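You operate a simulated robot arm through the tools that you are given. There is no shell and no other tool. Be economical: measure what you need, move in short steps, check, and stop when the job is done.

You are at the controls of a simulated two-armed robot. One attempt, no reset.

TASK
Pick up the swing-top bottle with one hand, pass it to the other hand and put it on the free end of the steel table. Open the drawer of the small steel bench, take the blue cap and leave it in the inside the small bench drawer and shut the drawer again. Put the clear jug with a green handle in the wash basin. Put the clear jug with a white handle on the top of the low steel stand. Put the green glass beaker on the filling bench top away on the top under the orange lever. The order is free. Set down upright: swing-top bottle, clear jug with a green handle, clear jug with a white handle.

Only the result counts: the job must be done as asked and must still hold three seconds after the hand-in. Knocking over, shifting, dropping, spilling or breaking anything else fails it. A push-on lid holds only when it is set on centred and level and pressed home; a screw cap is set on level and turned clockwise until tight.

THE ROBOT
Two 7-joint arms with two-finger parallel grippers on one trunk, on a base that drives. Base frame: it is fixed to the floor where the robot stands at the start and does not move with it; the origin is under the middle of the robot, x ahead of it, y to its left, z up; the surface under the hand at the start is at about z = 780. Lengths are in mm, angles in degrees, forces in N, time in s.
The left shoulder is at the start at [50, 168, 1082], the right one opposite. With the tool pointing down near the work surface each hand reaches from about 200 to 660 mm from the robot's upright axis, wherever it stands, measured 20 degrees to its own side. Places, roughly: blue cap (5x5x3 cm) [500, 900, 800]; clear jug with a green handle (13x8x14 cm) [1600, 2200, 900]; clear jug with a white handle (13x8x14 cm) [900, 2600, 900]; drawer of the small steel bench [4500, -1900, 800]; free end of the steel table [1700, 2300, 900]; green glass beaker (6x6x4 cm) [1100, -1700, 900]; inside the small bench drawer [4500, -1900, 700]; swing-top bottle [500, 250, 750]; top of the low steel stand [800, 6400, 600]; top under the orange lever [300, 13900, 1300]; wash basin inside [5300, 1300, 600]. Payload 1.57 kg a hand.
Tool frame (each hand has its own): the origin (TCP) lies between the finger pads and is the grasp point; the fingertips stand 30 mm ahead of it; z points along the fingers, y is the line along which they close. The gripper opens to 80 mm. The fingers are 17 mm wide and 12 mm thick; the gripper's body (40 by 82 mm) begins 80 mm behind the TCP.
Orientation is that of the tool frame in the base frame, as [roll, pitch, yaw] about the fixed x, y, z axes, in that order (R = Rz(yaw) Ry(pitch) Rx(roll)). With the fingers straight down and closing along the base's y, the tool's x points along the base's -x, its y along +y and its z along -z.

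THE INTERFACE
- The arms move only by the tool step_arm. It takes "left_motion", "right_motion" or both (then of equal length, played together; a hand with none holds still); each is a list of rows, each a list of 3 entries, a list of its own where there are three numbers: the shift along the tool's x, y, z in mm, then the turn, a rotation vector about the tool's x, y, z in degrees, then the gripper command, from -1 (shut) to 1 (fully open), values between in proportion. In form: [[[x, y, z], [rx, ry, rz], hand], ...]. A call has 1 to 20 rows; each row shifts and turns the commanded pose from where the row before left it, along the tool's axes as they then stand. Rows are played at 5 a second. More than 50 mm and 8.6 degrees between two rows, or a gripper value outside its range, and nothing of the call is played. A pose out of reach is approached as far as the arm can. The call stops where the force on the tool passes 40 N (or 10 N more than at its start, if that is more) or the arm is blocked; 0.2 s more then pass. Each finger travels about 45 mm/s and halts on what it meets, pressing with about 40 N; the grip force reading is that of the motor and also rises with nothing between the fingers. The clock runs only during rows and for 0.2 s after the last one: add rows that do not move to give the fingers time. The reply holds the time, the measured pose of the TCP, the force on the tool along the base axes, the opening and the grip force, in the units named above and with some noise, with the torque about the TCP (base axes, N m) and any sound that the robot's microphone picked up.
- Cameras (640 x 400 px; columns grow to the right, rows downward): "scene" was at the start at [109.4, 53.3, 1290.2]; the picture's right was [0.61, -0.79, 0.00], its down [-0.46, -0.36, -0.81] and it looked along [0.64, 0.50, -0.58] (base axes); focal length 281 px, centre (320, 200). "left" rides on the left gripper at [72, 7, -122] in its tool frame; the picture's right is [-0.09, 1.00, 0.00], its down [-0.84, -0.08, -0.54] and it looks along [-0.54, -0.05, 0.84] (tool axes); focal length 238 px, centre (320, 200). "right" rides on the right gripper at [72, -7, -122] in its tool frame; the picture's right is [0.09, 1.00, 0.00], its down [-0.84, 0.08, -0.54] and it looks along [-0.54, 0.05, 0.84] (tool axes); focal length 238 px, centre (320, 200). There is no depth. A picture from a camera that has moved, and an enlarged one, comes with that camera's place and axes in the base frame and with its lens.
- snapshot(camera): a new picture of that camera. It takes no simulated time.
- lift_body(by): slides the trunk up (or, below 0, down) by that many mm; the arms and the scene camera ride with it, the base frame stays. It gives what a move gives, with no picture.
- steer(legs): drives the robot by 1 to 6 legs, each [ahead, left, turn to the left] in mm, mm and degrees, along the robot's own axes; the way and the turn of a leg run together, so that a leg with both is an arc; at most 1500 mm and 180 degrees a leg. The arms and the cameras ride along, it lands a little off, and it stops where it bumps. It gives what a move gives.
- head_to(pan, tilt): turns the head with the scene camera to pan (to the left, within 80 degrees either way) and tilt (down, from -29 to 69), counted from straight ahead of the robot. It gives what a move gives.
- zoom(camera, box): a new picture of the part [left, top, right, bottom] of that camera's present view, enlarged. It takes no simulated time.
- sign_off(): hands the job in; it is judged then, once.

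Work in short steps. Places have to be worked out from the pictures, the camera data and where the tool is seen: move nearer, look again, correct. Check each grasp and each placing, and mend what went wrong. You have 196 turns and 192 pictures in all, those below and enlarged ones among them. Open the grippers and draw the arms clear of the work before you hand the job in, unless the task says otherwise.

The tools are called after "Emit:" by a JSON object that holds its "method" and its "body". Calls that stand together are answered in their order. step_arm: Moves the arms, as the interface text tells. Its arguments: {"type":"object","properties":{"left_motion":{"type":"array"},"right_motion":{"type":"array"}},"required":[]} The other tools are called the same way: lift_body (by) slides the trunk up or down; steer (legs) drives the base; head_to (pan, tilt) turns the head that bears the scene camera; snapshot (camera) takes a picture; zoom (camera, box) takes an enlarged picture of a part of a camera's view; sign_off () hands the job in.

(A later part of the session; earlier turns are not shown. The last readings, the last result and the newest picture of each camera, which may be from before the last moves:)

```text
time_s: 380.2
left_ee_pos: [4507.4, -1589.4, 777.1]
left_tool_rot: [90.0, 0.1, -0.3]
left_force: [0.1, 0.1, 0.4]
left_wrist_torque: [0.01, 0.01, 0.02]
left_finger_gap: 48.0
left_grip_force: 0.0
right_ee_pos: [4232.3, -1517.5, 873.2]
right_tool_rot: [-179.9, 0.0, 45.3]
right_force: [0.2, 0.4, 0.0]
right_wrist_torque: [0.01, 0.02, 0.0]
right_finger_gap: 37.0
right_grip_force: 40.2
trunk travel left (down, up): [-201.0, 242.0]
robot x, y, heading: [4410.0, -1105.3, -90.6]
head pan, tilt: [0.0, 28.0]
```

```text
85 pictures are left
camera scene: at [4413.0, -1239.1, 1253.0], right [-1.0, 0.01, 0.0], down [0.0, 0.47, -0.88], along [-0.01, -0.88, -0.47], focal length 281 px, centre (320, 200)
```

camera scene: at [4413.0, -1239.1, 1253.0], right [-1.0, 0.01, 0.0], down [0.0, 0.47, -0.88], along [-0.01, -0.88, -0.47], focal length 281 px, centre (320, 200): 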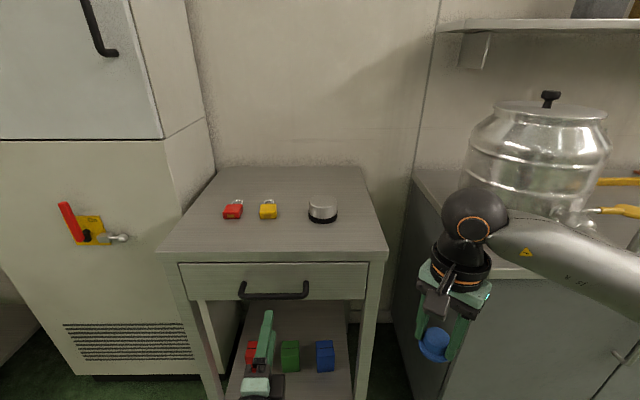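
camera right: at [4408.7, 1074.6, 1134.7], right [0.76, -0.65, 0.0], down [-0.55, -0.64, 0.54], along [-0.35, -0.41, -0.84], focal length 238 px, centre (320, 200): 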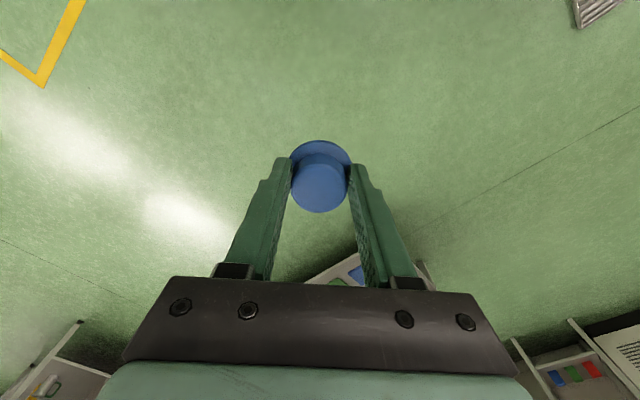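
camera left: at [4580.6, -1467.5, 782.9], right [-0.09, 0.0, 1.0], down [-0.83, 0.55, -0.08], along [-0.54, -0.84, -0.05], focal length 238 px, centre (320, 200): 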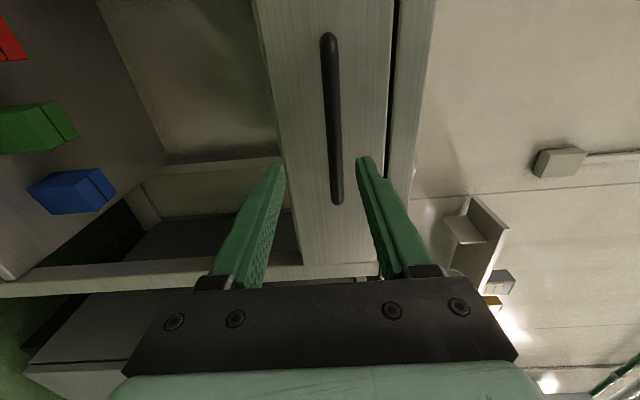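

Bar is at (4510, −1689, 790). I raise 13 mm and move in.

Emit:
{"method": "step_arm", "body": {"left_motion": [[[2, 13, 0], [0, 0, 0], 0.2], [[0, 0, 30], [0, 0, 0], 0.2], [[0, 0, 30], [0, 0, 0], 0.2], [[0, 0, 0], [0, 0, 0], 0.2]]}}

Emit:
{"method": "snapshot", "body": {"camera": "left"}}

```text
time_s: 381.2
left_ee_pos: [4509.9, -1650.1, 788.2]
left_tool_rot: [90.0, 0.1, -0.3]
left_force: [0.2, 0.3, -0.2]
left_wrist_torque: [-0.02, -0.01, -0.02]
left_finger_gap: 48.1
left_grip_force: 0.0
right_ee_pos: [4233.2, -1517.4, 875.1]
right_tool_rot: [-180.0, 0.0, 45.3]
right_force: [0.7, 0.2, -0.4]
right_wrist_torque: [0.02, 0.0, 0.02]
right_finger_gap: 36.8
right_grip_force: 39.8
trunk travel left (down, up): [-201.0, 242.0]
robot x, y, heading: [4411.3, -1103.3, -90.5]
head pan, tilt: [0.0, 28.0]
```

```text
84 pictures are left
camera left: at [4583.0, -1527.4, 795.1], right [-0.09, 0.0, 1.0], down [-0.83, 0.55, -0.08], along [-0.54, -0.84, -0.05], focal length 238 px, centre (320, 200)
```

left: 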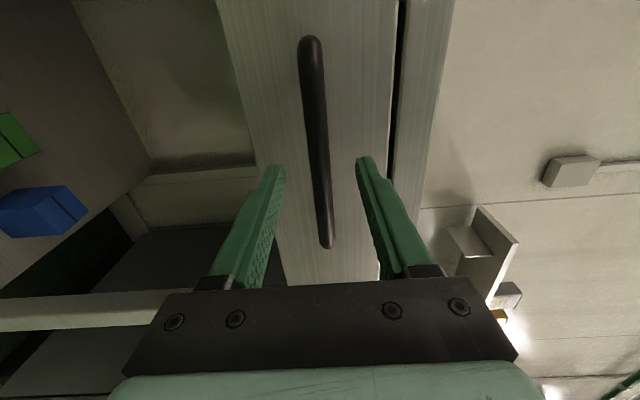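

Bar is centred between the fingers. Forward 28 mm and close.

Emit:
{"method": "step_arm", "body": {"left_motion": [[[0, 0, 14], [0, 0, 0], 0.2], [[0, 0, 14], [0, 0, 0], 0.2], [[0, 0, 0], [0, 0, 0], -0.3], [[0, 0, 0], [0, 0, 0], -1], [[0, 0, 0], [0, 0, 0], -1], [[0, 0, 0], [0, 0, 0], -1], [[0, 0, 0], [0, 0, 0], -1]]}}

Emit:
{"method": "snapshot", "body": {"camera": "left"}}

```text
time_s: 382.9
left_ee_pos: [4510.0, -1678.5, 789.4]
left_tool_rot: [89.9, 0.0, -0.4]
left_force: [-0.3, -1.3, -2.0]
left_wrist_torque: [-0.01, -0.11, -0.01]
left_finger_gap: 13.7
left_grip_force: 30.5
right_ee_pos: [4232.9, -1518.5, 874.7]
right_tool_rot: [180.0, -0.1, 45.4]
right_force: [-0.2, 0.4, -0.5]
right_wrist_torque: [0.01, 0.0, -0.01]
right_finger_gap: 36.7
right_grip_force: 40.1
trunk travel left (down, up): [-201.0, 242.0]
robot x, y, heading: [4415.5, -1107.7, -90.4]
head pan, tilt: [0.0, 28.0]
```

```text
83 pictures are left
camera left: at [4582.5, -1555.8, 795.9], right [-0.09, 0.0, 1.0], down [-0.83, 0.55, -0.08], along [-0.54, -0.84, -0.05], focal length 238 px, centre (320, 200)
```

left: 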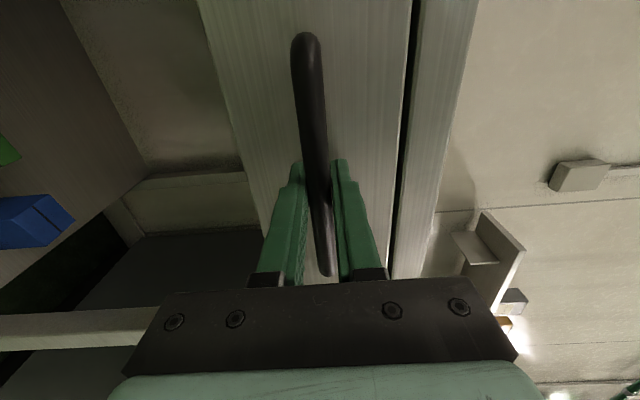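

Handle gripped (13.7 mm). I pull with the arm 120 mm.

Emit:
{"method": "step_arm", "body": {"left_motion": [[[0, 0, -15], [0, 0, 0], -1], [[0, 0, -20], [0, 0, 0], -1], [[0, 0, -20], [0, 0, 0], -1], [[0, 0, -20], [0, 0, 0], -1], [[0, 0, -20], [0, 0, 0], -1], [[0, 0, -20], [0, 0, 0], -1], [[0, 0, 0], [0, 0, 0], -1]]}}

Emit:
{"method": "snapshot", "body": {"camera": "scene"}}

```text
time_s: 384.4
left_ee_pos: [4517.3, -1568.9, 790.2]
left_tool_rot: [89.7, -0.7, 0.1]
left_force: [-21.6, -1.1, -32.6]
left_wrist_torque: [-0.18, 0.48, 0.09]
left_finger_gap: 14.0
left_grip_force: 30.4
right_ee_pos: [4230.7, -1519.4, 872.8]
right_tool_rot: [-179.9, -0.2, 45.3]
right_force: [0.4, -0.2, -0.2]
right_wrist_torque: [-0.03, -0.04, -0.01]
right_finger_gap: 37.0
right_grip_force: 39.9
trunk travel left (down, up): [-201.0, 242.0]
robot x, y, heading: [4412.5, -1105.6, -90.7]
head pan, tilt: [0.0, 28.0]
```

```text
82 pictures are left
camera scene: at [4411.7, -1241.5, 1252.3], right [-1.0, 0.01, 0.0], down [0.01, 0.47, -0.88], along [-0.01, -0.88, -0.47], focal length 281 px, centre (320, 200)
```

scene: 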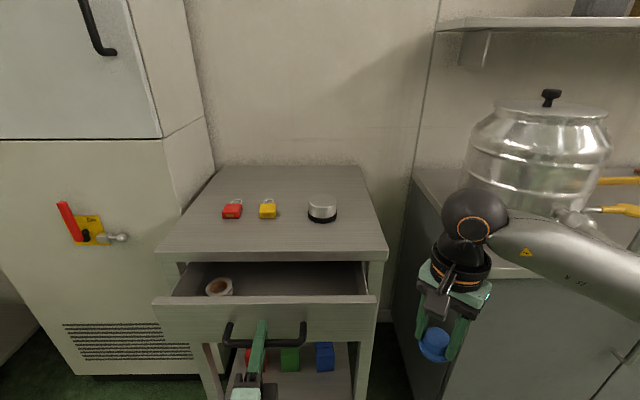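

Drawer is opening (a tape roll is inside). I relax the side forces and pull another 70 mm.

Emit:
{"method": "step_arm", "body": {"left_motion": [[[-4, -4, -5], [0, 0, 0], -1], [[-2, 0, -15], [0, 0, 0], -1], [[0, 0, -18], [0, 0, 0], -1], [[0, 0, -18], [0, 0, 0], -1], [[0, 0, -14], [0, 0, 0], -1], [[0, 0, 0], [0, 0, 0], -1]]}}

Emit:
{"method": "snapshot", "body": {"camera": "scene"}}

```text
time_s: 384.8
left_ee_pos: [4517.7, -1569.7, 790.9]
left_tool_rot: [89.5, -0.4, 0.3]
left_force: [-6.3, 2.1, -12.8]
left_wrist_torque: [0.02, 0.47, -0.26]
left_finger_gap: 13.7
left_grip_force: 30.3
right_ee_pos: [4232.8, -1517.6, 873.9]
right_tool_rot: [-179.9, -0.1, 45.4]
right_force: [0.8, 0.2, -0.6]
right_wrist_torque: [-0.01, 0.02, -0.01]
right_finger_gap: 37.3
right_grip_force: 39.9
trunk travel left (down, up): [-201.0, 242.0]
robot x, y, heading: [4417.0, -1109.5, -90.4]
head pan, tilt: [0.0, 28.0]
stopped in row 1 (left hand): the force on the tool passed its limit at 51 N (the readings are from after the stop); the commanded pose is now the measured one
```

```text
81 pictures are left
camera scene: at [4412.6, -1239.3, 1253.5], right [-1.0, 0.01, 0.0], down [0.0, 0.47, -0.88], along [-0.01, -0.88, -0.47], focal length 281 px, centre (320, 200)
```

scene: 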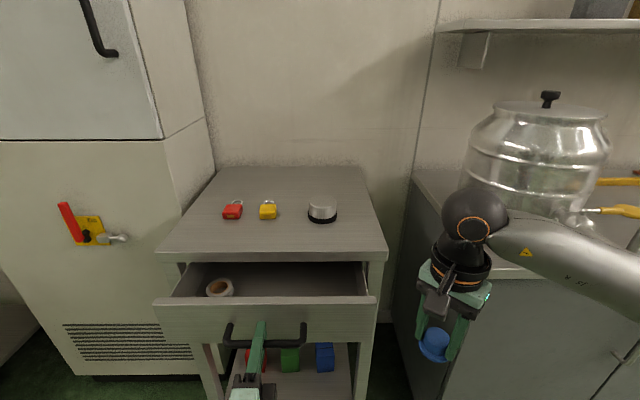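

Command is now re-zeroed at the measured pose; I pull straight.

Emit:
{"method": "step_arm", "body": {"left_motion": [[[0, 0, -8], [0, 0, 0], -1], [[0, 0, -12], [0, 0, 0], -1], [[0, 0, -15], [0, 0, 0], -1], [[0, 0, -15], [0, 0, 0], -1], [[0, 0, -15], [0, 0, 0], -1], [[0, 0, 0], [0, 0, 0], -1]]}}

Emit:
{"method": "snapshot", "body": {"camera": "scene"}}

```text
time_s: 385.3
left_ee_pos: [4524.6, -1564.1, 790.3]
left_tool_rot: [89.0, -0.8, 0.6]
left_force: [-4.1, 1.9, -9.6]
left_wrist_torque: [0.01, 0.68, -0.32]
left_finger_gap: 13.7
left_grip_force: 30.6
right_ee_pos: [4231.6, -1517.1, 874.6]
right_tool_rot: [-179.9, -0.1, 45.3]
right_force: [0.0, 0.0, 0.1]
right_wrist_torque: [0.0, 0.04, -0.02]
right_finger_gap: 36.9
right_grip_force: 39.9
trunk travel left (down, up): [-201.0, 242.0]
robot x, y, heading: [4409.7, -1105.2, -90.7]
head pan, tilt: [0.0, 28.0]
stopped in row 2 (left hand): the force on the tool passed its limit at 48 N (the readings are from after the stop); the commanded pose is now the measured one
```

```text
80 pictures are left
camera scene: at [4412.2, -1239.2, 1253.4], right [-1.0, 0.01, 0.0], down [0.0, 0.47, -0.88], along [-0.01, -0.88, -0.47], focal length 281 px, centre (320, 200)
```

scene: 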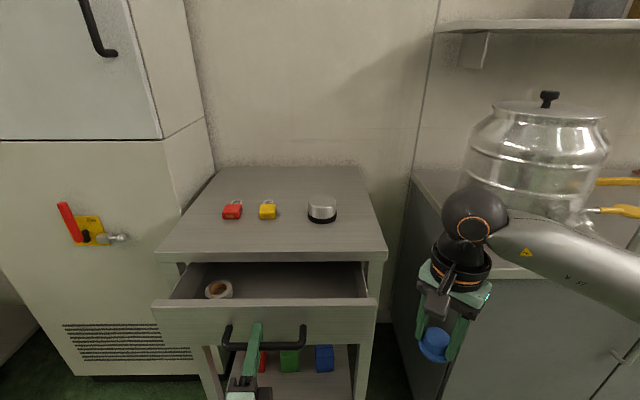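

The arm itself resists further retraction; I pull the rest by backing the base 80 mm.

Emit:
{"method": "steer", "body": {"legs": [[-80, 0, 0]]}}

Emit:
{"method": "snapshot", "body": {"camera": "scene"}}

```text
time_s: 386.4
left_ee_pos: [4525.3, -1483.5, 790.3]
left_tool_rot: [89.0, -1.3, 0.6]
left_force: [-13.1, 1.0, -15.2]
left_wrist_torque: [-0.06, 0.56, 0.02]
left_finger_gap: 13.6
left_grip_force: 30.2
right_ee_pos: [4232.4, -1438.7, 873.9]
right_tool_rot: [180.0, -0.2, 45.2]
right_force: [0.4, 0.0, -0.4]
right_wrist_torque: [-0.03, 0.03, 0.01]
right_finger_gap: 37.2
right_grip_force: 39.7
trunk travel left (down, up): [-201.0, 242.0]
robot x, y, heading: [4412.5, -1028.8, -90.5]
head pan, tilt: [0.0, 28.0]
```

```text
79 pictures are left
camera scene: at [4412.2, -1160.2, 1252.9], right [-1.0, 0.01, 0.0], down [0.01, 0.47, -0.88], along [-0.01, -0.88, -0.47], focal length 281 px, centre (320, 200)
```

scene: 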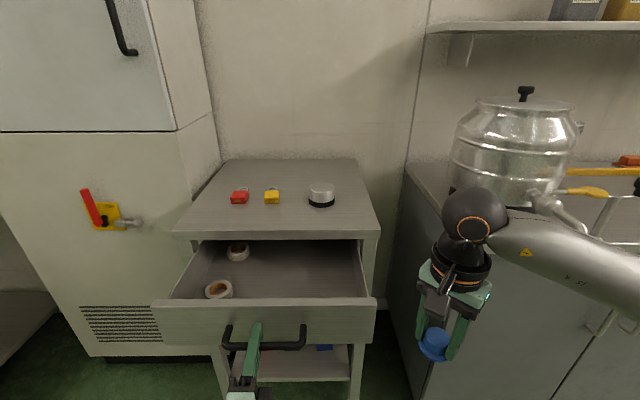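

Drawer open ≈195 mm. With the left hand still on the handle, I raise the cap and carry it over the free right half of the drawer (≈4360, −1610).

Emit:
{"method": "step_arm", "body": {"right_motion": [[[0, 0, -30], [0, 0, 0], -1], [[0, 0, -30], [0, 0, 0], -1], [[-6.3, 42.2, 0], [0, 0, 0], -1], [[-6.3, 42.2, 0], [0, 0, 0], -1], [[-6.3, 42.2, 0], [0, 0, 0], -1], [[-6.3, 42.2, 0], [0, 0, 0], -1], [[-6.3, 42.2, 0], [0, 0, 0], -1], [[0, 0, 0], [0, 0, 0], -1]]}}

Emit:
{"method": "snapshot", "body": {"camera": "scene"}}

Emit:
{"method": "snapshot", "body": {"camera": "right"}}

```text
time_s: 388.2
left_ee_pos: [4524.5, -1484.8, 789.4]
left_tool_rot: [89.0, -1.2, 0.7]
left_force: [-8.9, -0.5, -5.4]
left_wrist_torque: [0.02, 0.5, 0.63]
left_finger_gap: 13.9
left_grip_force: 30.3
right_ee_pos: [4356.4, -1607.8, 937.6]
right_tool_rot: [-180.0, 0.0, 45.3]
right_force: [-0.1, -0.3, 0.3]
right_wrist_torque: [-0.01, 0.03, 0.01]
right_finger_gap: 37.0
right_grip_force: 39.8
trunk travel left (down, up): [-201.0, 242.0]
robot x, y, heading: [4413.7, -1023.9, -90.6]
head pan, tilt: [0.0, 28.0]
```

```text
78 pictures are left
camera scene: at [4412.4, -1159.7, 1253.0], right [-1.0, 0.01, 0.0], down [0.01, 0.47, -0.88], along [-0.01, -0.88, -0.47], focal length 281 px, centre (320, 200)
```

scene: 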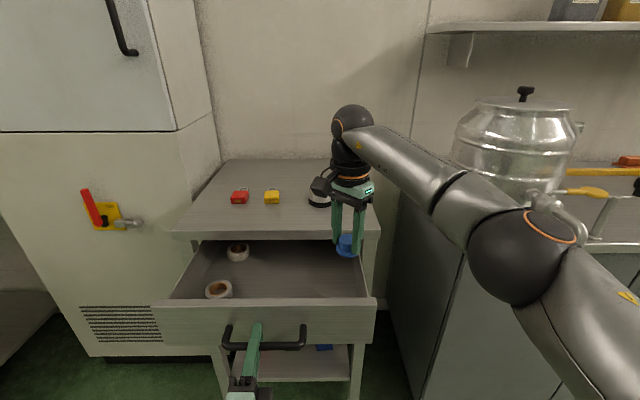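

```text
77 pictures are left
camera right: at [4402.1, -1552.4, 1058.8], right [0.77, -0.64, 0.0], down [-0.53, -0.65, 0.54], along [-0.34, -0.42, -0.84], focal length 238 px, centre (320, 200)
```

right: 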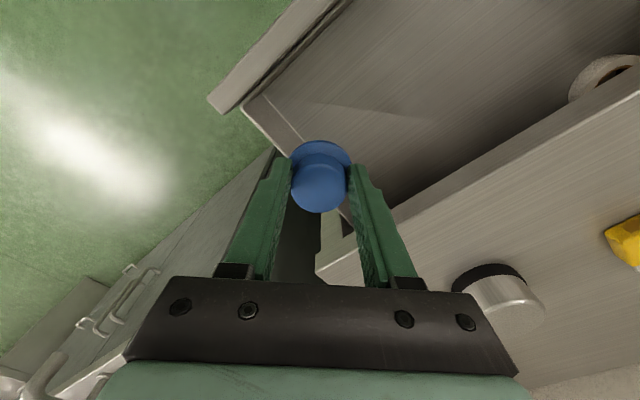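

The cap is a bit near the drawer's right wall; I shift 50 mm left, then lower.

Emit:
{"method": "step_arm", "body": {"right_motion": [[[16, 19.5, 0], [0, 0, 0], -1], [[16, 19.5, 0], [0, 0, 0], -1], [[0, 0, 40], [0, 0, 0], -1], [[0, 0, 40], [0, 0, 0], -1], [[0, 0, 30], [0, 0, 0], -1], [[0, 0, 0], [0, 0, 0], -1]]}}

Emit:
{"method": "snapshot", "body": {"camera": "right"}}

Emit:
{"method": "snapshot", "body": {"camera": "scene"}}

```text
time_s: 389.6
left_ee_pos: [4523.5, -1483.7, 789.5]
left_tool_rot: [89.1, -1.3, 0.7]
left_force: [-6.2, -0.5, -6.0]
left_wrist_torque: [-0.03, 0.53, 0.13]
left_finger_gap: 14.0
left_grip_force: 30.6
right_ee_pos: [4398.6, -1594.9, 818.4]
right_tool_rot: [180.0, -0.1, 45.2]
right_force: [0.1, 0.1, -0.8]
right_wrist_torque: [-0.05, 0.0, 0.0]
right_finger_gap: 36.8
right_grip_force: 39.9
right hand out of reach, approached as far as the arm can: row 2
trunk travel left (down, up): [-201.0, 242.0]
robot x, y, heading: [4416.2, -1024.9, -90.3]
head pan, tilt: [0.0, 28.0]
```

```text
76 pictures are left
camera right: at [4444.6, -1540.4, 940.8], right [0.77, -0.64, 0.0], down [-0.53, -0.65, 0.54], along [-0.34, -0.42, -0.84], focal length 238 px, centre (320, 200)
```

right: 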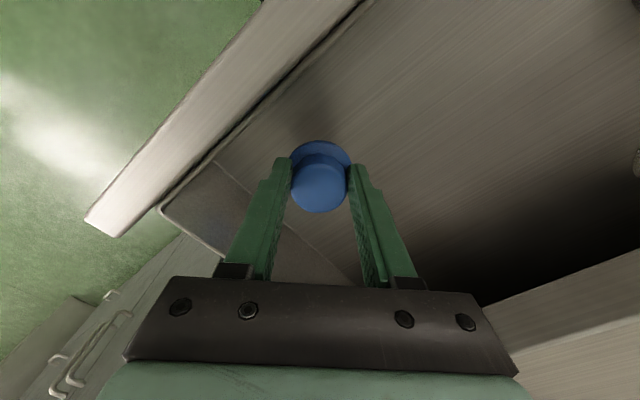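

```text
75 pictures are left
camera scene: at [4412.7, -1159.8, 1252.9], right [-1.0, 0.01, 0.0], down [0.01, 0.47, -0.88], along [-0.01, -0.88, -0.47], focal length 281 px, centre (320, 200)
```

scene: 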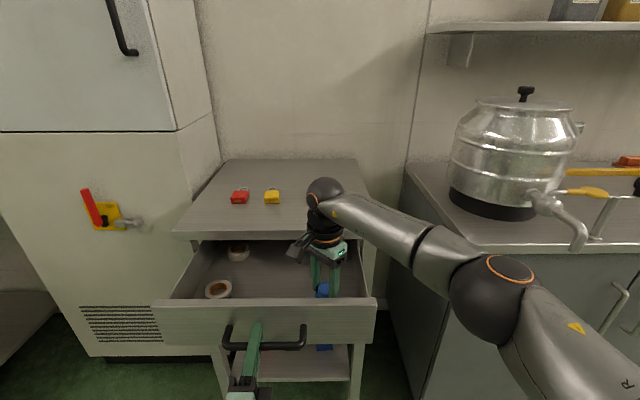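

Cap is inside the drawer walls. Lower in small steps to the drawer floor.

Emit:
{"method": "step_arm", "body": {"right_motion": [[[0, 0, 10], [0, 0, 0], -1], [[0, 0, 8], [0, 0, 0], -1], [[0, 0, 6], [0, 0, 0], -1], [[0, 0, 0], [0, 0, 0], -1]]}}

Emit:
{"method": "step_arm", "body": {"right_motion": [[[0, 0, 5], [0, 0, 0], -1], [[0, 0, 4], [0, 0, 0], -1], [[0, 0, 0], [0, 0, 0], -1]]}}

Emit:
{"method": "snapshot", "body": {"camera": "right"}}

```text
time_s: 390.6
left_ee_pos: [4523.6, -1483.8, 789.7]
left_tool_rot: [89.0, -1.1, 0.6]
left_force: [-5.2, 0.8, -6.2]
left_wrist_torque: [-0.06, 0.53, 0.02]
left_finger_gap: 14.0
left_grip_force: 30.6
right_ee_pos: [4398.4, -1595.1, 794.6]
right_tool_rot: [-180.0, -0.1, 45.2]
right_force: [-0.3, 0.3, -1.0]
right_wrist_torque: [0.01, 0.04, 0.0]
right_finger_gap: 37.0
right_grip_force: 39.8
trunk travel left (down, up): [-201.0, 242.0]
robot x, y, heading: [4414.2, -1026.0, -90.5]
head pan, tilt: [0.0, 28.0]
```

```text
time_s: 391.4
left_ee_pos: [4524.8, -1484.4, 790.8]
left_tool_rot: [88.9, -1.1, 0.5]
left_force: [-5.3, 0.7, -8.1]
left_wrist_torque: [-0.05, 0.52, 0.03]
left_finger_gap: 14.0
left_grip_force: 30.1
right_ee_pos: [4398.5, -1593.9, 785.8]
right_tool_rot: [-179.9, 0.0, 45.2]
right_force: [0.0, -0.3, -0.1]
right_wrist_torque: [0.0, -0.01, 0.02]
right_finger_gap: 37.2
right_grip_force: 40.3
trunk travel left (down, up): [-201.0, 242.0]
robot x, y, heading: [4412.7, -1028.9, -90.8]
head pan, tilt: [0.0, 28.0]
```

```text
74 pictures are left
camera right: at [4444.7, -1540.2, 907.7], right [0.77, -0.64, 0.0], down [-0.53, -0.65, 0.54], along [-0.34, -0.42, -0.84], focal length 238 px, centre (320, 200)
```

right: 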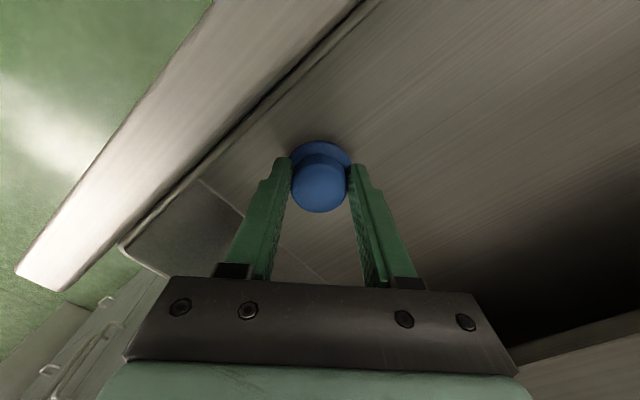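

Near the floor; continue by 3 mm steps.

Emit:
{"method": "step_arm", "body": {"right_motion": [[[0, 0, 4], [0, 0, 0], -1], [[0, 0, 3], [0, 0, 0], -1], [[0, 0, 3], [0, 0, 0], -1], [[0, 0, 0], [0, 0, 0], -1]]}}

Emit:
{"method": "step_arm", "body": {"right_motion": [[[0, 0, 3], [0, 0, 0], -1], [[0, 0, 3], [0, 0, 0], -1], [[0, 0, 0], [0, 0, 0], -1]]}}

Emit:
{"method": "step_arm", "body": {"right_motion": [[[0, 0, 3], [0, 0, 0], -1], [[0, 0, 3], [0, 0, 0], -1], [[0, 0, 0], [0, 0, 0], -1]]}}

```text
time_s: 392.4
left_ee_pos: [4525.0, -1483.8, 789.3]
left_tool_rot: [89.1, -1.0, 0.7]
left_force: [-4.0, -9.0, -16.4]
left_wrist_torque: [-0.06, 0.61, -0.25]
left_finger_gap: 14.1
left_grip_force: 29.7
right_ee_pos: [4399.8, -1595.6, 779.6]
right_tool_rot: [179.8, 0.1, 45.2]
right_force: [-4.8, 7.9, 30.6]
right_wrist_torque: [0.24, 0.3, -0.06]
right_finger_gap: 37.1
right_grip_force: 40.1
trunk travel left (down, up): [-201.0, 242.0]
robot x, y, heading: [4414.5, -1029.2, -90.5]
head pan, tilt: [0.0, 28.0]
```

```text
time_s: 392.8
left_ee_pos: [4523.7, -1484.1, 790.2]
left_tool_rot: [89.0, -1.1, 0.5]
left_force: [-1.2, -3.1, 2.8]
left_wrist_torque: [0.04, 0.55, 0.1]
left_finger_gap: 13.8
left_grip_force: 30.6
right_ee_pos: [4398.3, -1596.8, 779.6]
right_tool_rot: [179.7, 0.2, 45.2]
right_force: [-2.6, 1.6, 8.1]
right_wrist_torque: [0.08, 0.15, 0.0]
right_finger_gap: 37.1
right_grip_force: 39.7
trunk travel left (down, up): [-201.0, 242.0]
robot x, y, heading: [4412.4, -1026.2, -90.4]
head pan, tilt: [0.0, 28.0]
stopped in row 2 (right hand): the force on the tool passed its limit at 45 N (the readings are from after the stop); the commanded pose is now the measured one
```

```text
time_s: 393.4
left_ee_pos: [4525.5, -1485.7, 790.5]
left_tool_rot: [89.0, -0.9, 0.6]
left_force: [0.1, -2.8, 4.1]
left_wrist_torque: [0.04, 0.58, 0.06]
left_finger_gap: 13.9
left_grip_force: 30.4
right_ee_pos: [4400.4, -1598.1, 779.8]
right_tool_rot: [179.5, 0.2, 45.2]
right_force: [-2.5, 1.4, 11.9]
right_wrist_torque: [0.18, 0.21, -0.02]
right_finger_gap: 37.0
right_grip_force: 40.2
trunk travel left (down, up): [-201.0, 242.0]
robot x, y, heading: [4412.0, -1027.7, -90.6]
head pan, tilt: [0.0, 28.0]
stopped in row 2 (right hand): the force on the tool passed its limit at 44 N (the readings are from after the stop); the commanded pose is now the measured one
```

On the drawer floor. I raise 2 mm, open, and lift out.

Emit:
{"method": "step_arm", "body": {"right_motion": [[[0, 0, -2], [0, 0, 0], -1], [[0, 0, 0], [0, 0, 0], 0], [[0, 0, 0], [0, 0, 0], 0.6], [[0, 0, 0], [0, 0, 0], 0.6], [[0, 0, 0], [0, 0, 0], 0.6], [[0, 0, -30], [0, 0, 0], 0.6], [[0, 0, -40], [0, 0, 0], 0.6], [[0, 0, -45], [0, 0, 0], 0.6], [[0, 0, -45], [0, 0, 0], 0.6], [[0, -45, 0], [0, 0, 0], 0.6], [[0, -45, 0], [0, 0, 0], 0.6], [[0, -45, 0], [0, 0, 0], 0.6], [[0, -45, 0], [0, 0, 0], 0.6], [[0, 0, 0], [0, 0, 0], 0.6]]}}

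Emit:
{"method": "snapshot", "body": {"camera": "scene"}}

```text
time_s: 396.4
left_ee_pos: [4525.1, -1484.0, 790.4]
left_tool_rot: [89.1, -1.1, 0.6]
left_force: [-0.1, 0.3, 16.4]
left_wrist_torque: [0.09, 0.55, 0.17]
left_finger_gap: 13.7
left_grip_force: 30.5
right_ee_pos: [4271.6, -1468.1, 938.1]
right_tool_rot: [179.6, 0.2, 45.2]
right_force: [0.0, -0.3, -0.5]
right_wrist_torque: [0.0, 0.03, -0.01]
right_finger_gap: 63.9
right_grip_force: 0.2
trunk travel left (down, up): [-201.0, 242.0]
robot x, y, heading: [4413.0, -1031.0, -90.5]
head pan, tilt: [0.0, 28.0]
```

```text
73 pictures are left
camera scene: at [4412.6, -1158.0, 1253.3], right [-1.0, 0.01, 0.0], down [0.01, 0.47, -0.88], along [-0.01, -0.88, -0.47], focal length 281 px, centre (320, 200)
```

scene: 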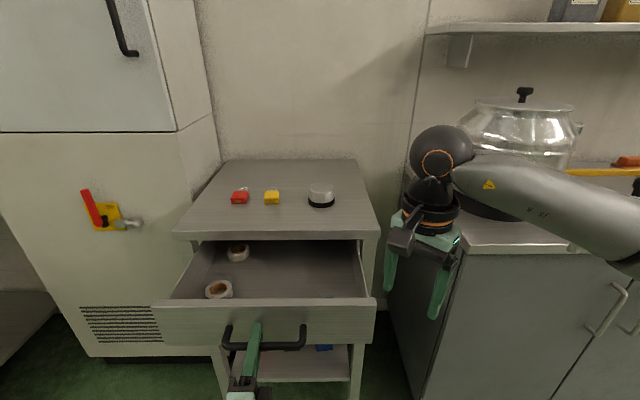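

Hand is empty; the cap should be just behind the front panel. I verify with the right camera.

Emit:
{"method": "snapshot", "body": {"camera": "right"}}

```text
72 pictures are left
camera right: at [4316.6, -1412.0, 1059.6], right [0.77, -0.64, 0.01], down [-0.54, -0.64, 0.54], along [-0.34, -0.42, -0.84], focal length 238 px, centre (320, 200)
```

right: 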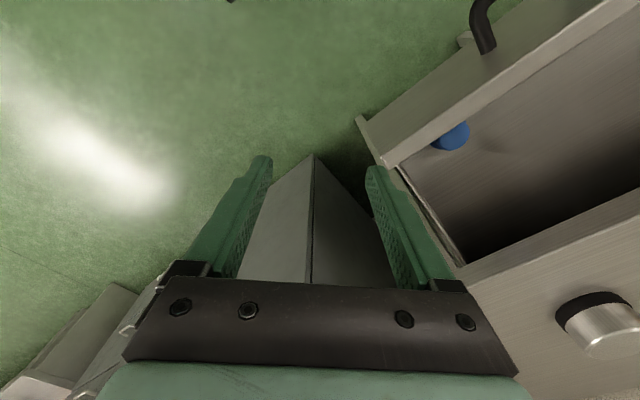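

The cap lies in the drawer. I tuck the right hand back and close the drawer by driving forward 185 mm with the handle held.

Emit:
{"method": "step_arm", "body": {"right_motion": [[[33, -33, -15], [0, 0, 0], 0.6], [[33, -33, -15], [0, 0, 0], 0.6], [[33, -33, -15], [0, 0, 0], 0.6], [[0, 0, 0], [0, 0, 0], 0.6]]}}

Emit:
{"method": "steer", "body": {"legs": [[183, 0, 0]]}}

Emit:
{"method": "snapshot", "body": {"camera": "scene"}}

```text
time_s: 397.4
left_ee_pos: [4524.7, -1484.1, 790.6]
left_tool_rot: [89.1, -1.0, 0.6]
left_force: [0.2, 0.2, 16.5]
left_wrist_torque: [0.09, 0.51, 0.04]
left_finger_gap: 14.0
left_grip_force: 30.3
right_ee_pos: [4270.5, -1326.9, 980.9]
right_tool_rot: [179.7, 0.2, 45.3]
right_force: [-1.4, 0.0, 0.6]
right_wrist_torque: [-0.01, -0.01, -0.02]
right_finger_gap: 64.1
right_grip_force: 0.1
trunk travel left (down, up): [-201.0, 242.0]
robot x, y, heading: [4414.0, -1031.6, -90.8]
head pan, tilt: [0.0, 28.0]
```

```text
time_s: 398.9
left_ee_pos: [4524.8, -1666.1, 789.5]
left_tool_rot: [89.1, -1.0, 0.9]
left_force: [12.5, -2.0, 16.3]
left_wrist_torque: [0.08, 0.53, -0.09]
left_finger_gap: 13.7
left_grip_force: 30.4
right_ee_pos: [4270.2, -1508.4, 982.6]
right_tool_rot: [179.7, 0.3, 45.3]
right_force: [-0.1, -0.2, 0.9]
right_wrist_torque: [0.0, 0.02, -0.01]
right_finger_gap: 63.7
right_grip_force: 0.0
trunk travel left (down, up): [-201.0, 242.0]
robot x, y, heading: [4414.0, -1211.1, -90.6]
head pan, tilt: [0.0, 28.0]
```

```text
71 pictures are left
camera scene: at [4411.7, -1340.1, 1253.2], right [-1.0, 0.01, 0.0], down [0.0, 0.47, -0.88], along [-0.01, -0.88, -0.47], focal length 281 px, centre (320, 200)
```

scene: 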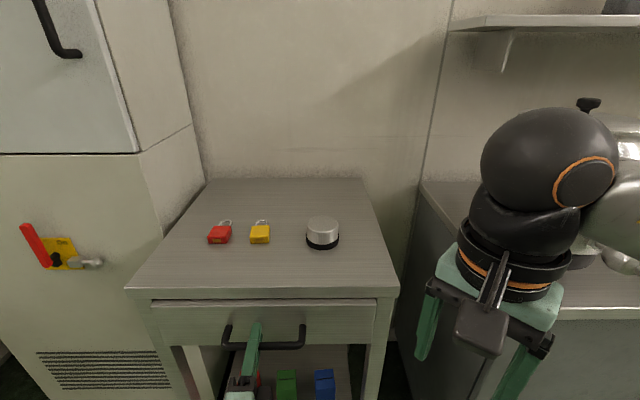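

About 12 mm remain; I push gently with the arm.

Emit:
{"method": "step_arm", "body": {"left_motion": [[[0, 0, 4], [0, 0, 0], -1], [[0, 0, 4], [0, 0, 0], -1], [[0, 0, 4], [0, 0, 0], -1], [[0, 0, 3], [0, 0, 0], -1], [[0, 0, 0], [0, 0, 0], -1]]}}

Emit:
{"method": "snapshot", "body": {"camera": "left"}}

```text
time_s: 400.1
left_ee_pos: [4524.8, -1680.2, 790.7]
left_tool_rot: [89.0, -1.0, 0.8]
left_force: [0.7, 21.8, 1.3]
left_wrist_torque: [0.01, 0.53, -0.02]
left_finger_gap: 14.4
left_grip_force: 30.2
right_ee_pos: [4268.7, -1507.3, 981.5]
right_tool_rot: [179.6, 0.2, 45.3]
right_force: [0.2, 0.0, -0.7]
right_wrist_torque: [-0.02, 0.01, 0.02]
right_finger_gap: 63.9
right_grip_force: 0.0
trunk travel left (down, up): [-201.0, 242.0]
robot x, y, heading: [4411.8, -1207.4, -90.5]
head pan, tilt: [0.0, 28.0]
```

```text
70 pictures are left
camera left: at [4594.9, -1556.4, 795.5], right [-0.11, 0.01, 0.99], down [-0.84, 0.53, -0.1], along [-0.53, -0.85, -0.05], focal length 238 px, centre (320, 200)
```

left: 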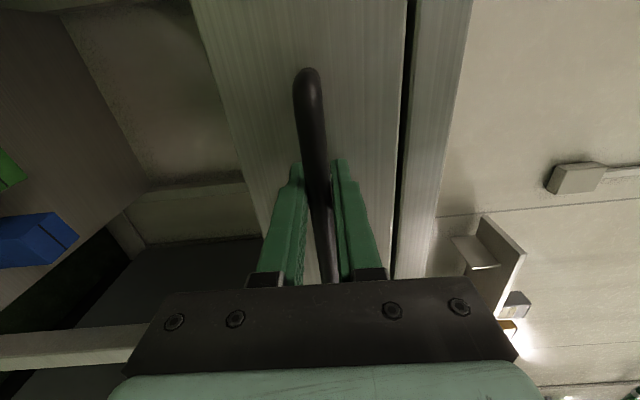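

The drawer is shut (end stop felt at the original position). I relax, open the left hand and back away.

Emit:
{"method": "step_arm", "body": {"left_motion": [[[0, 0, -2], [0, 0, 0], -1], [[0, 0, 0], [0, 0, 0], -0.4], [[0, 0, 0], [0, 0, 0], 0.2], [[0, 0, 0], [0, 0, 0], 0.2], [[0, 0, 0], [0, 0, 0], 0.2]]}}

Emit:
{"method": "steer", "body": {"legs": [[-300, 0, 0]]}}

Emit:
{"method": "snapshot", "body": {"camera": "scene"}}

```text
time_s: 401.3
left_ee_pos: [4524.1, -1679.1, 789.3]
left_tool_rot: [89.2, -1.0, 0.9]
left_force: [0.6, -0.4, 0.9]
left_wrist_torque: [-0.05, -0.02, 0.01]
left_finger_gap: 48.1
left_grip_force: 0.0
right_ee_pos: [4268.3, -1509.5, 980.6]
right_tool_rot: [179.7, 0.1, 45.3]
right_force: [0.6, 0.4, 0.9]
right_wrist_torque: [-0.01, 0.0, 0.02]
right_finger_gap: 63.8
right_grip_force: 0.2
trunk travel left (down, up): [-201.0, 242.0]
robot x, y, heading: [4413.9, -1209.2, -90.5]
head pan, tilt: [0.0, 28.0]
```

```text
time_s: 403.4
left_ee_pos: [4525.9, -1386.9, 790.3]
left_tool_rot: [89.1, -1.0, 0.7]
left_force: [0.2, -0.1, -0.1]
left_wrist_torque: [0.0, 0.0, -0.01]
left_finger_gap: 48.1
left_grip_force: 0.2
right_ee_pos: [4271.6, -1216.4, 981.2]
right_tool_rot: [179.6, 0.1, 45.0]
right_force: [-0.3, 0.0, 0.2]
right_wrist_torque: [-0.01, 0.0, 0.01]
right_finger_gap: 63.7
right_grip_force: 0.0
trunk travel left (down, up): [-201.0, 242.0]
robot x, y, heading: [4413.9, -915.5, -90.9]
head pan, tilt: [0.0, 28.0]
```

```text
69 pictures are left
camera scene: at [4414.1, -1048.5, 1253.1], right [-1.0, 0.02, 0.0], down [0.01, 0.47, -0.88], along [-0.01, -0.88, -0.47], focal length 281 px, centre (320, 200)
```

scene: 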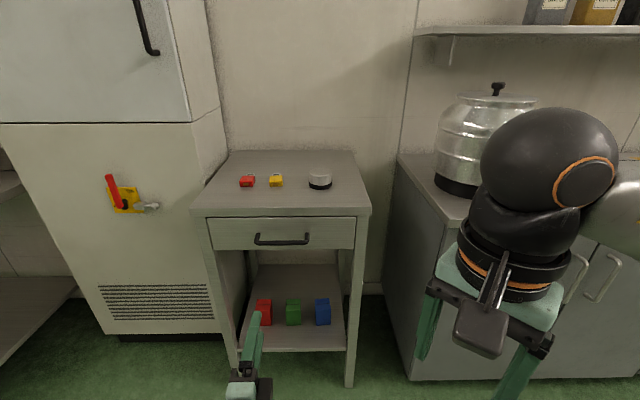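

Drawer shut and clear. I bring both arms into travel posture: left back to pointing down, right turned forward and pitched 50° for the low beaker.

Emit:
{"method": "step_arm", "body": {"left_motion": [[[0, 0, 0], [8.2, 0, 0], 0.2], [[0, 0, 0], [8.2, 0, 0], 0.2], [[0, 0, 0], [8.2, 0, 0], 0.2], [[0, 0, 0], [8.2, 0, 0], 0.2], [[0, 0, 0], [8.2, 0, 0], 0.2], [[0, 0, 0], [8.2, 0, 0], 0.2], [[0, 0, 0], [8.2, 0, 0], 0.2], [[0, 0, 0], [8.2, 0, 0], 0.2], [[0, 0, 0], [8.2, 0, 0], 0.2], [[0, 0, 0], [8.2, 0, 0], 0.2], [[0, 0, 0], [8.2, 0, 0], 0.2], [[0, 0, 0], [0, 0, -8], 0.2], [[0, 0, 0], [0, 0, -8], 0.2], [[0, 0, 0], [0, 0, -8], 0.2], [[0, 0, 0], [0, 0, -8], 0.2], [[0, 0, 0], [0, 0, -8], 0.2]], "right_motion": [[[-28, 28, 0], [0, 0, 0], 1], [[-28, 28, 0], [0, 0, 0], 1], [[-28, 28, 0], [0, 0, 0], 1], [[0, 0, 0], [0, 0, -7.5], 1], [[0, 0, 0], [0, 0, -7.5], 1], [[0, 0, 0], [0, 0, -7.5], 1], [[0, 0, 0], [0, 0, -7.5], 1], [[0, 0, 0], [0, 0, -7.5], 1], [[0, 0, 0], [0, 0, -7.5], 1], [[0, 0, 0], [0, -8.3, 0], 1], [[0, 0, 0], [0, -8.3, 0], 1], [[0, 0, 0], [0, -8.3, 0], 1], [[0, 0, 0], [0, -8.3, 0], 1], [[0, 0, 0], [0, -8.3, 0], 1], [[0, 0, 0], [0, -8.3, 0], 1], [[0, 0, 0], [0, 0, 0], 1]]}}

Emit:
{"method": "lift_body", "body": {"by": 120}}

Emit:
{"method": "head_to", "body": {"pan": -75, "tilt": 15}}

Emit:
{"method": "snapshot", "body": {"camera": "scene"}}

```text
time_s: 404.2
left_ee_pos: [4537.4, -1388.2, 725.7]
left_tool_rot: [121.2, -6.3, 1.3]
left_force: [-0.1, 0.1, 0.4]
left_wrist_torque: [0.01, 0.01, 0.03]
left_finger_gap: 47.7
left_grip_force: 0.1
right_ee_pos: [4271.1, -1332.4, 981.3]
right_tool_rot: [179.6, 0.2, 45.4]
right_force: [0.6, 0.0, -0.2]
right_wrist_torque: [-0.02, 0.0, -0.02]
right_finger_gap: 80.0
right_grip_force: 0.0
trunk travel left (down, up): [-201.0, 242.0]
robot x, y, heading: [4416.0, -916.9, -91.0]
head pan, tilt: [0.0, 28.0]
stopped in row 4 (left hand): the arm was blocked; the commanded pose is now the measured one
```

```text
time_s: 405.7
left_ee_pos: [4537.7, -1389.3, 844.4]
left_tool_rot: [121.1, -6.3, 1.3]
left_force: [-0.5, -0.7, 0.1]
left_wrist_torque: [0.0, 0.02, -0.01]
left_finger_gap: 48.0
left_grip_force: 0.1
right_ee_pos: [4270.6, -1333.1, 1101.5]
right_tool_rot: [179.7, 0.1, 45.4]
right_force: [-0.2, 0.5, 0.7]
right_wrist_torque: [0.03, -0.02, 0.02]
right_finger_gap: 80.0
right_grip_force: 0.1
trunk travel left (down, up): [-321.0, 122.0]
robot x, y, heading: [4414.6, -918.8, -91.0]
head pan, tilt: [0.0, 28.0]
```

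```text
time_s: 407.2
left_ee_pos: [4536.2, -1388.7, 847.3]
left_tool_rot: [121.1, -6.3, 1.3]
left_force: [-0.6, 0.3, 0.1]
left_wrist_torque: [-0.01, -0.02, -0.03]
left_finger_gap: 47.8
left_grip_force: 0.0
right_ee_pos: [4270.9, -1334.2, 1101.6]
right_tool_rot: [179.8, 0.1, 45.4]
right_force: [0.0, -0.4, 0.2]
right_wrist_torque: [-0.03, 0.0, 0.04]
right_finger_gap: 80.1
right_grip_force: 0.1
trunk travel left (down, up): [-321.0, 122.0]
robot x, y, heading: [4415.1, -918.9, -90.8]
head pan, tilt: [-75.0, 15.0]
```

```text
68 pictures are left
camera scene: at [4324.9, -980.3, 1394.1], right [-0.24, 0.97, 0.0], down [0.25, 0.06, -0.97], along [-0.94, -0.24, -0.26], focal length 281 px, centre (320, 200)
```

scene: 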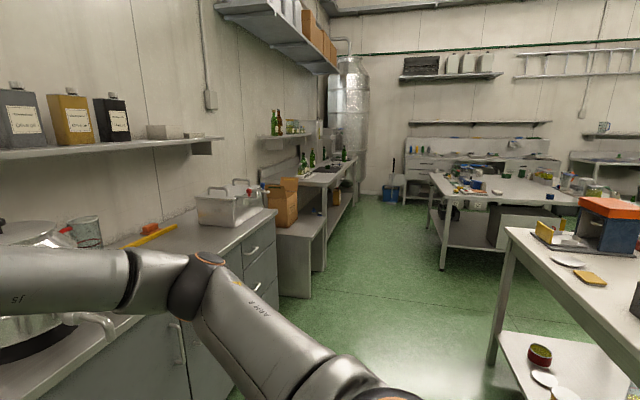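

The left elbow was cramped; I first move the left hand forward/outward and then finish the turn, while the right hand turns and pitches.

Emit:
{"method": "step_arm", "body": {"left_motion": [[[27, 31, 13], [0, 0, 0], 0.2], [[27, 31, 13], [0, 0, 0], 0.2], [[27, 31, 13], [0, 0, 0], 0.2], [[0, 0, 0], [8.2, 0, 0], 0.2], [[0, 0, 0], [8.2, 0, 0], 0.2], [[0, 0, 0], [8.2, 0, 0], 0.2], [[0, 0, 0], [8.2, 0, 0], 0.2], [[0, 0, 0], [8.2, 0, 0], 0.2], [[0, 0, 0], [8.2, 0, 0], 0.2], [[0, 0, 0], [8.2, 0, 0], 0.2], [[0, 0, 0], [0, 0, -8], 0.2], [[0, 0, 0], [0, 0, -8], 0.2], [[0, 0, 0], [0, 0, -8], 0.2], [[0, 0, 0], [0, 0, -8], 0.2], [[0, 0, 0], [0, 0, -8], 0.2]], "right_motion": [[[0, 0, 0], [0, 0, 0], 1], [[0, 0, 0], [0, 0, 0], 1], [[0, 0, 0], [0, 0, -7.5], 1], [[0, 0, 0], [0, 0, -7.5], 1], [[0, 0, 0], [0, 0, -7.5], 1], [[0, 0, 0], [0, 0, -7.5], 1], [[0, 0, 0], [0, 0, -7.5], 1], [[0, 0, 0], [0, 0, -7.5], 1], [[0, 0, 0], [0, -8.3, 0], 1], [[0, 0, 0], [0, -8.3, 0], 1], [[0, 0, 0], [0, -8.3, 0], 1], [[0, 0, 0], [0, -8.3, 0], 1], [[0, 0, 0], [0, -8.3, 0], 1], [[0, 0, 0], [0, -8.3, 0], 1], [[0, 0, 0], [0, 0, 0], 1]]}}

Emit:
{"method": "snapshot", "body": {"camera": "scene"}}

```text
time_s: 410.4
left_ee_pos: [4612.6, -1468.0, 914.4]
left_tool_rot: [174.7, -3.8, 41.5]
left_force: [-0.2, 0.3, 0.2]
left_wrist_torque: [0.0, 0.01, 0.02]
left_finger_gap: 48.1
left_grip_force: 0.0
right_ee_pos: [4271.4, -1333.9, 1101.1]
right_tool_rot: [179.8, 50.3, 90.3]
right_force: [0.1, 0.2, 0.2]
right_wrist_torque: [-0.02, 0.03, -0.01]
right_finger_gap: 80.1
right_grip_force: 0.1
trunk travel left (down, up): [-321.0, 122.0]
robot x, y, heading: [4416.6, -915.3, -90.8]
head pan, tilt: [-75.0, 15.0]
```

```text
67 pictures are left
camera scene: at [4324.9, -980.2, 1394.1], right [-0.24, 0.97, 0.0], down [0.25, 0.06, -0.97], along [-0.94, -0.24, -0.26], focal length 281 px, centre (320, 200)
```

scene: 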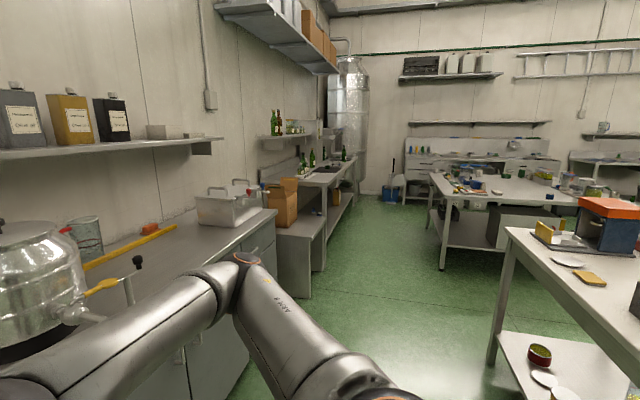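

Travel posture reached. I tuck the left hand, raise the trunk and drive west along the aisle to the filling bench.

Emit:
{"method": "step_arm", "body": {"left_motion": [[[40, 0, -20], [0, 0, 0], 0.2], [[40, 0, -20], [0, 0, 0], 0.2], [[40, 0, -20], [0, 0, 0], 0.2], [[0, 0, 0], [0, 0, 0], 0.2]]}}

Emit:
{"method": "lift_body", "body": {"by": 80}}

Emit:
{"method": "steer", "body": {"legs": [[0, 0, -89.2], [1480, 30, 0], [1480, 0, 0], [200, 0, 0]]}}

Emit:
{"method": "head_to", "body": {"pan": 60, "tilt": 28}}

Emit:
{"method": "snapshot", "body": {"camera": "scene"}}

```text
time_s: 411.4
left_ee_pos: [4697.1, -1387.7, 981.1]
left_tool_rot: [174.7, -3.8, 41.4]
left_force: [0.0, 0.0, -0.6]
left_wrist_torque: [-0.03, 0.01, 0.02]
left_finger_gap: 48.2
left_grip_force: 0.1
right_ee_pos: [4270.6, -1334.0, 1099.6]
right_tool_rot: [179.8, 50.2, 90.3]
right_force: [-0.8, -0.7, 0.1]
right_wrist_torque: [-0.01, 0.02, 0.02]
right_finger_gap: 80.2
right_grip_force: 0.1
trunk travel left (down, up): [-321.0, 122.0]
robot x, y, heading: [4415.4, -917.6, -90.8]
head pan, tilt: [-75.0, 15.0]
```

```text
time_s: 412.5
left_ee_pos: [4697.6, -1388.9, 1060.8]
left_tool_rot: [174.9, -3.8, 41.4]
left_force: [0.0, 0.0, -0.2]
left_wrist_torque: [-0.03, -0.03, 0.0]
left_finger_gap: 48.0
left_grip_force: 0.1
right_ee_pos: [4270.2, -1333.2, 1180.4]
right_tool_rot: [179.9, 50.1, 90.3]
right_force: [-0.3, 0.2, -0.3]
right_wrist_torque: [0.0, -0.01, -0.03]
right_finger_gap: 80.3
right_grip_force: 0.1
trunk travel left (down, up): [-401.0, 42.0]
robot x, y, heading: [4415.0, -914.9, -90.8]
head pan, tilt: [-75.0, 15.0]
```

```text
time_s: 431.8
left_ee_pos: [779.2, -1222.9, 1060.1]
left_tool_rot: [174.8, -3.7, -48.3]
left_force: [0.6, -0.4, -0.9]
left_wrist_torque: [-0.04, -0.01, 0.06]
left_finger_gap: 47.7
left_grip_force: 0.0
right_ee_pos: [829.4, -795.2, 1180.7]
right_tool_rot: [179.8, 50.0, 0.7]
right_force: [1.2, -0.7, -0.3]
right_wrist_torque: [-0.03, -0.03, 0.01]
right_finger_gap: 80.2
right_grip_force: 0.1
trunk travel left (down, up): [-401.0, 42.0]
robot x, y, heading: [1248.7, -940.2, 179.6]
head pan, tilt: [-75.0, 15.0]
```

```text
time_s: 434.0
left_ee_pos: [779.3, -1223.7, 1060.2]
left_tool_rot: [174.8, -3.8, -48.3]
left_force: [0.2, -0.5, 0.7]
left_wrist_torque: [-0.01, -0.02, -0.01]
left_finger_gap: 47.9
left_grip_force: 0.0
right_ee_pos: [831.0, -795.7, 1179.8]
right_tool_rot: [179.8, 50.1, 0.6]
right_force: [0.6, -0.6, 0.8]
right_wrist_torque: [-0.01, -0.01, 0.0]
right_finger_gap: 80.0
right_grip_force: 0.1
trunk travel left (down, up): [-401.0, 42.0]
robot x, y, heading: [1249.4, -940.0, 179.6]
head pan, tilt: [60.0, 28.0]
```

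```text
66 pictures are left
camera scene: at [1162.4, -1017.7, 1453.0], right [-0.86, 0.51, 0.0], down [0.24, 0.4, -0.88], along [-0.45, -0.76, -0.47], focal length 281 px, centre (320, 200)
```

scene: 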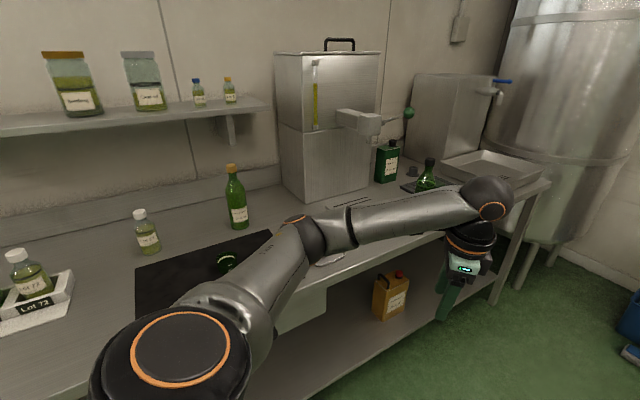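

The green beaker is on the black mat at ≈(1062, −1730). I tuck the left hand higher, turn to face the bench and move up.

Emit:
{"method": "step_arm", "body": {"left_motion": [[[40, 0, -35], [0, 0, 0], 0.2], [[40, 0, -35], [0, 0, 0], 0.2], [[0, 0, 0], [0, 0, 0], 0.2]]}}

Emit:
{"method": "steer", "body": {"legs": [[0, 0, 90.4], [130, -85, 0]]}}

Emit:
{"method": "head_to", "body": {"pan": 0, "tilt": 38}}

Emit:
{"method": "snapshot", "body": {"camera": "scene"}}

Emit:
{"method": "snapshot", "body": {"camera": "right"}}

```text
refused: row 1 steps farther than a row can; nothing moved
```

```text
time_s: 439.2
left_ee_pos: [1438.9, -1539.0, 1061.0]
left_tool_rot: [174.7, -3.9, 41.0]
left_force: [-0.2, -0.1, 0.2]
left_wrist_torque: [0.03, 0.0, -0.03]
left_finger_gap: 48.0
left_grip_force: 0.0
right_ee_pos: [1011.9, -1481.9, 1180.9]
right_tool_rot: [179.7, 50.1, 89.9]
right_force: [0.3, -0.3, -1.0]
right_wrist_torque: [-0.01, 0.02, 0.03]
right_finger_gap: 79.9
right_grip_force: 0.0
trunk travel left (down, up): [-401.0, 42.0]
robot x, y, heading: [1159.1, -1063.3, -91.1]
head pan, tilt: [60.0, 28.0]
```

```text
time_s: 440.5
left_ee_pos: [1438.7, -1538.0, 1061.1]
left_tool_rot: [174.8, -3.8, 41.0]
left_force: [-0.7, -0.7, 0.7]
left_wrist_torque: [0.01, -0.02, -0.01]
left_finger_gap: 48.1
left_grip_force: 0.0
right_ee_pos: [1013.3, -1480.8, 1180.9]
right_tool_rot: [179.8, 50.1, 90.0]
right_force: [-0.3, -0.1, 0.7]
right_wrist_torque: [0.03, -0.01, -0.02]
right_finger_gap: 79.8
right_grip_force: 0.1
trunk travel left (down, up): [-401.0, 42.0]
robot x, y, heading: [1159.6, -1063.5, -91.4]
head pan, tilt: [0.0, 38.0]
```

```text
65 pictures are left
camera scene: at [1157.9, -1191.8, 1437.5], right [-1.0, 0.02, 0.0], down [0.01, 0.62, -0.79], along [-0.02, -0.79, -0.62], focal length 281 px, centre (320, 200)
```

scene: 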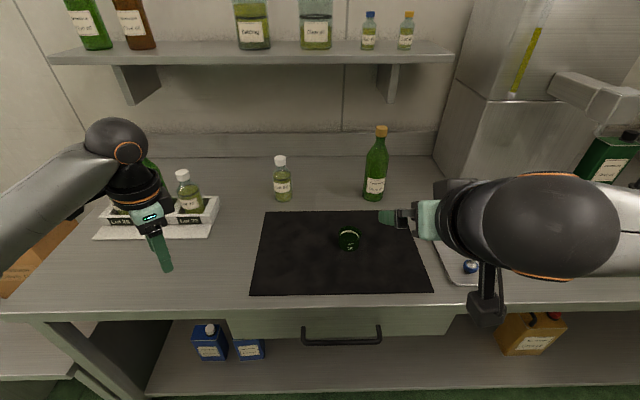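

```text
64 pictures are left
camera right: at [1005.9, -1341.7, 1203.4], right [1.0, 0.06, -0.07], down [0.08, -0.12, 0.99], along [0.05, -0.99, -0.12], focal length 238 px, centre (320, 200)
```

right: 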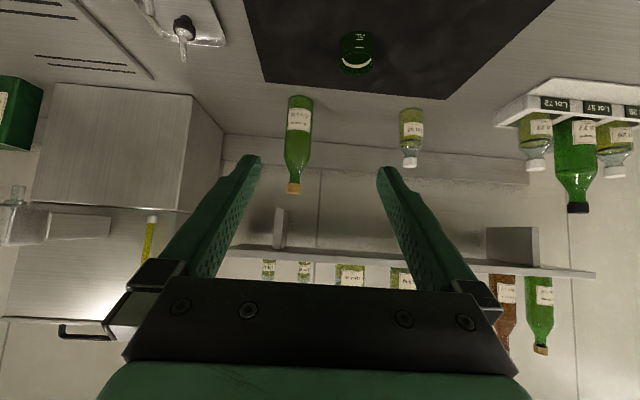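

Beaker centre ≈(1068, −1708, 900). Quick zoom to see its shape, and the left hand goes up a bit.

Emit:
{"method": "zoom", "body": {"camera": "scene", "box": [300, 200, 400, 280]}}

Emit:
{"method": "step_arm", "body": {"left_motion": [[[30, 0, -35], [0, 0, 0], 0.2], [[30, 0, -35], [0, 0, 0], 0.2], [[0, 0, 0], [0, 0, 0], 0.2]]}}

```text
5.00 times, centred on (350, 240) of scene
camera zoom: at [1157.9, -1191.8, 1437.5], right [-1.0, 0.02, 0.0], down [0.01, 0.62, -0.79], along [-0.02, -0.79, -0.62], focal length 1404 px, centre (170, 0)
```

zoom: 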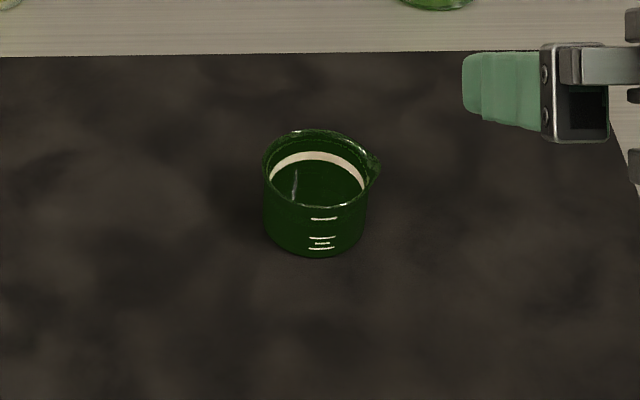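

```text
time_s: 441.3
left_ee_pos: [1476.4, -1496.0, 1134.2]
left_tool_rot: [174.8, -3.8, 41.0]
left_force: [0.6, -0.5, -0.4]
left_wrist_torque: [0.01, 0.01, -0.02]
left_finger_gap: 47.7
left_grip_force: 0.0
right_ee_pos: [1012.4, -1481.5, 1181.8]
right_tool_rot: [179.8, 50.1, 90.1]
right_force: [-0.9, -0.1, -0.3]
right_wrist_torque: [0.04, 0.02, 0.02]
right_finger_gap: 80.1
right_grip_force: 0.1
trunk travel left (down, up): [-401.0, 42.0]
robot x, y, heading: [1164.3, -1064.8, -91.2]
head pan, tilt: [0.0, 38.0]
```

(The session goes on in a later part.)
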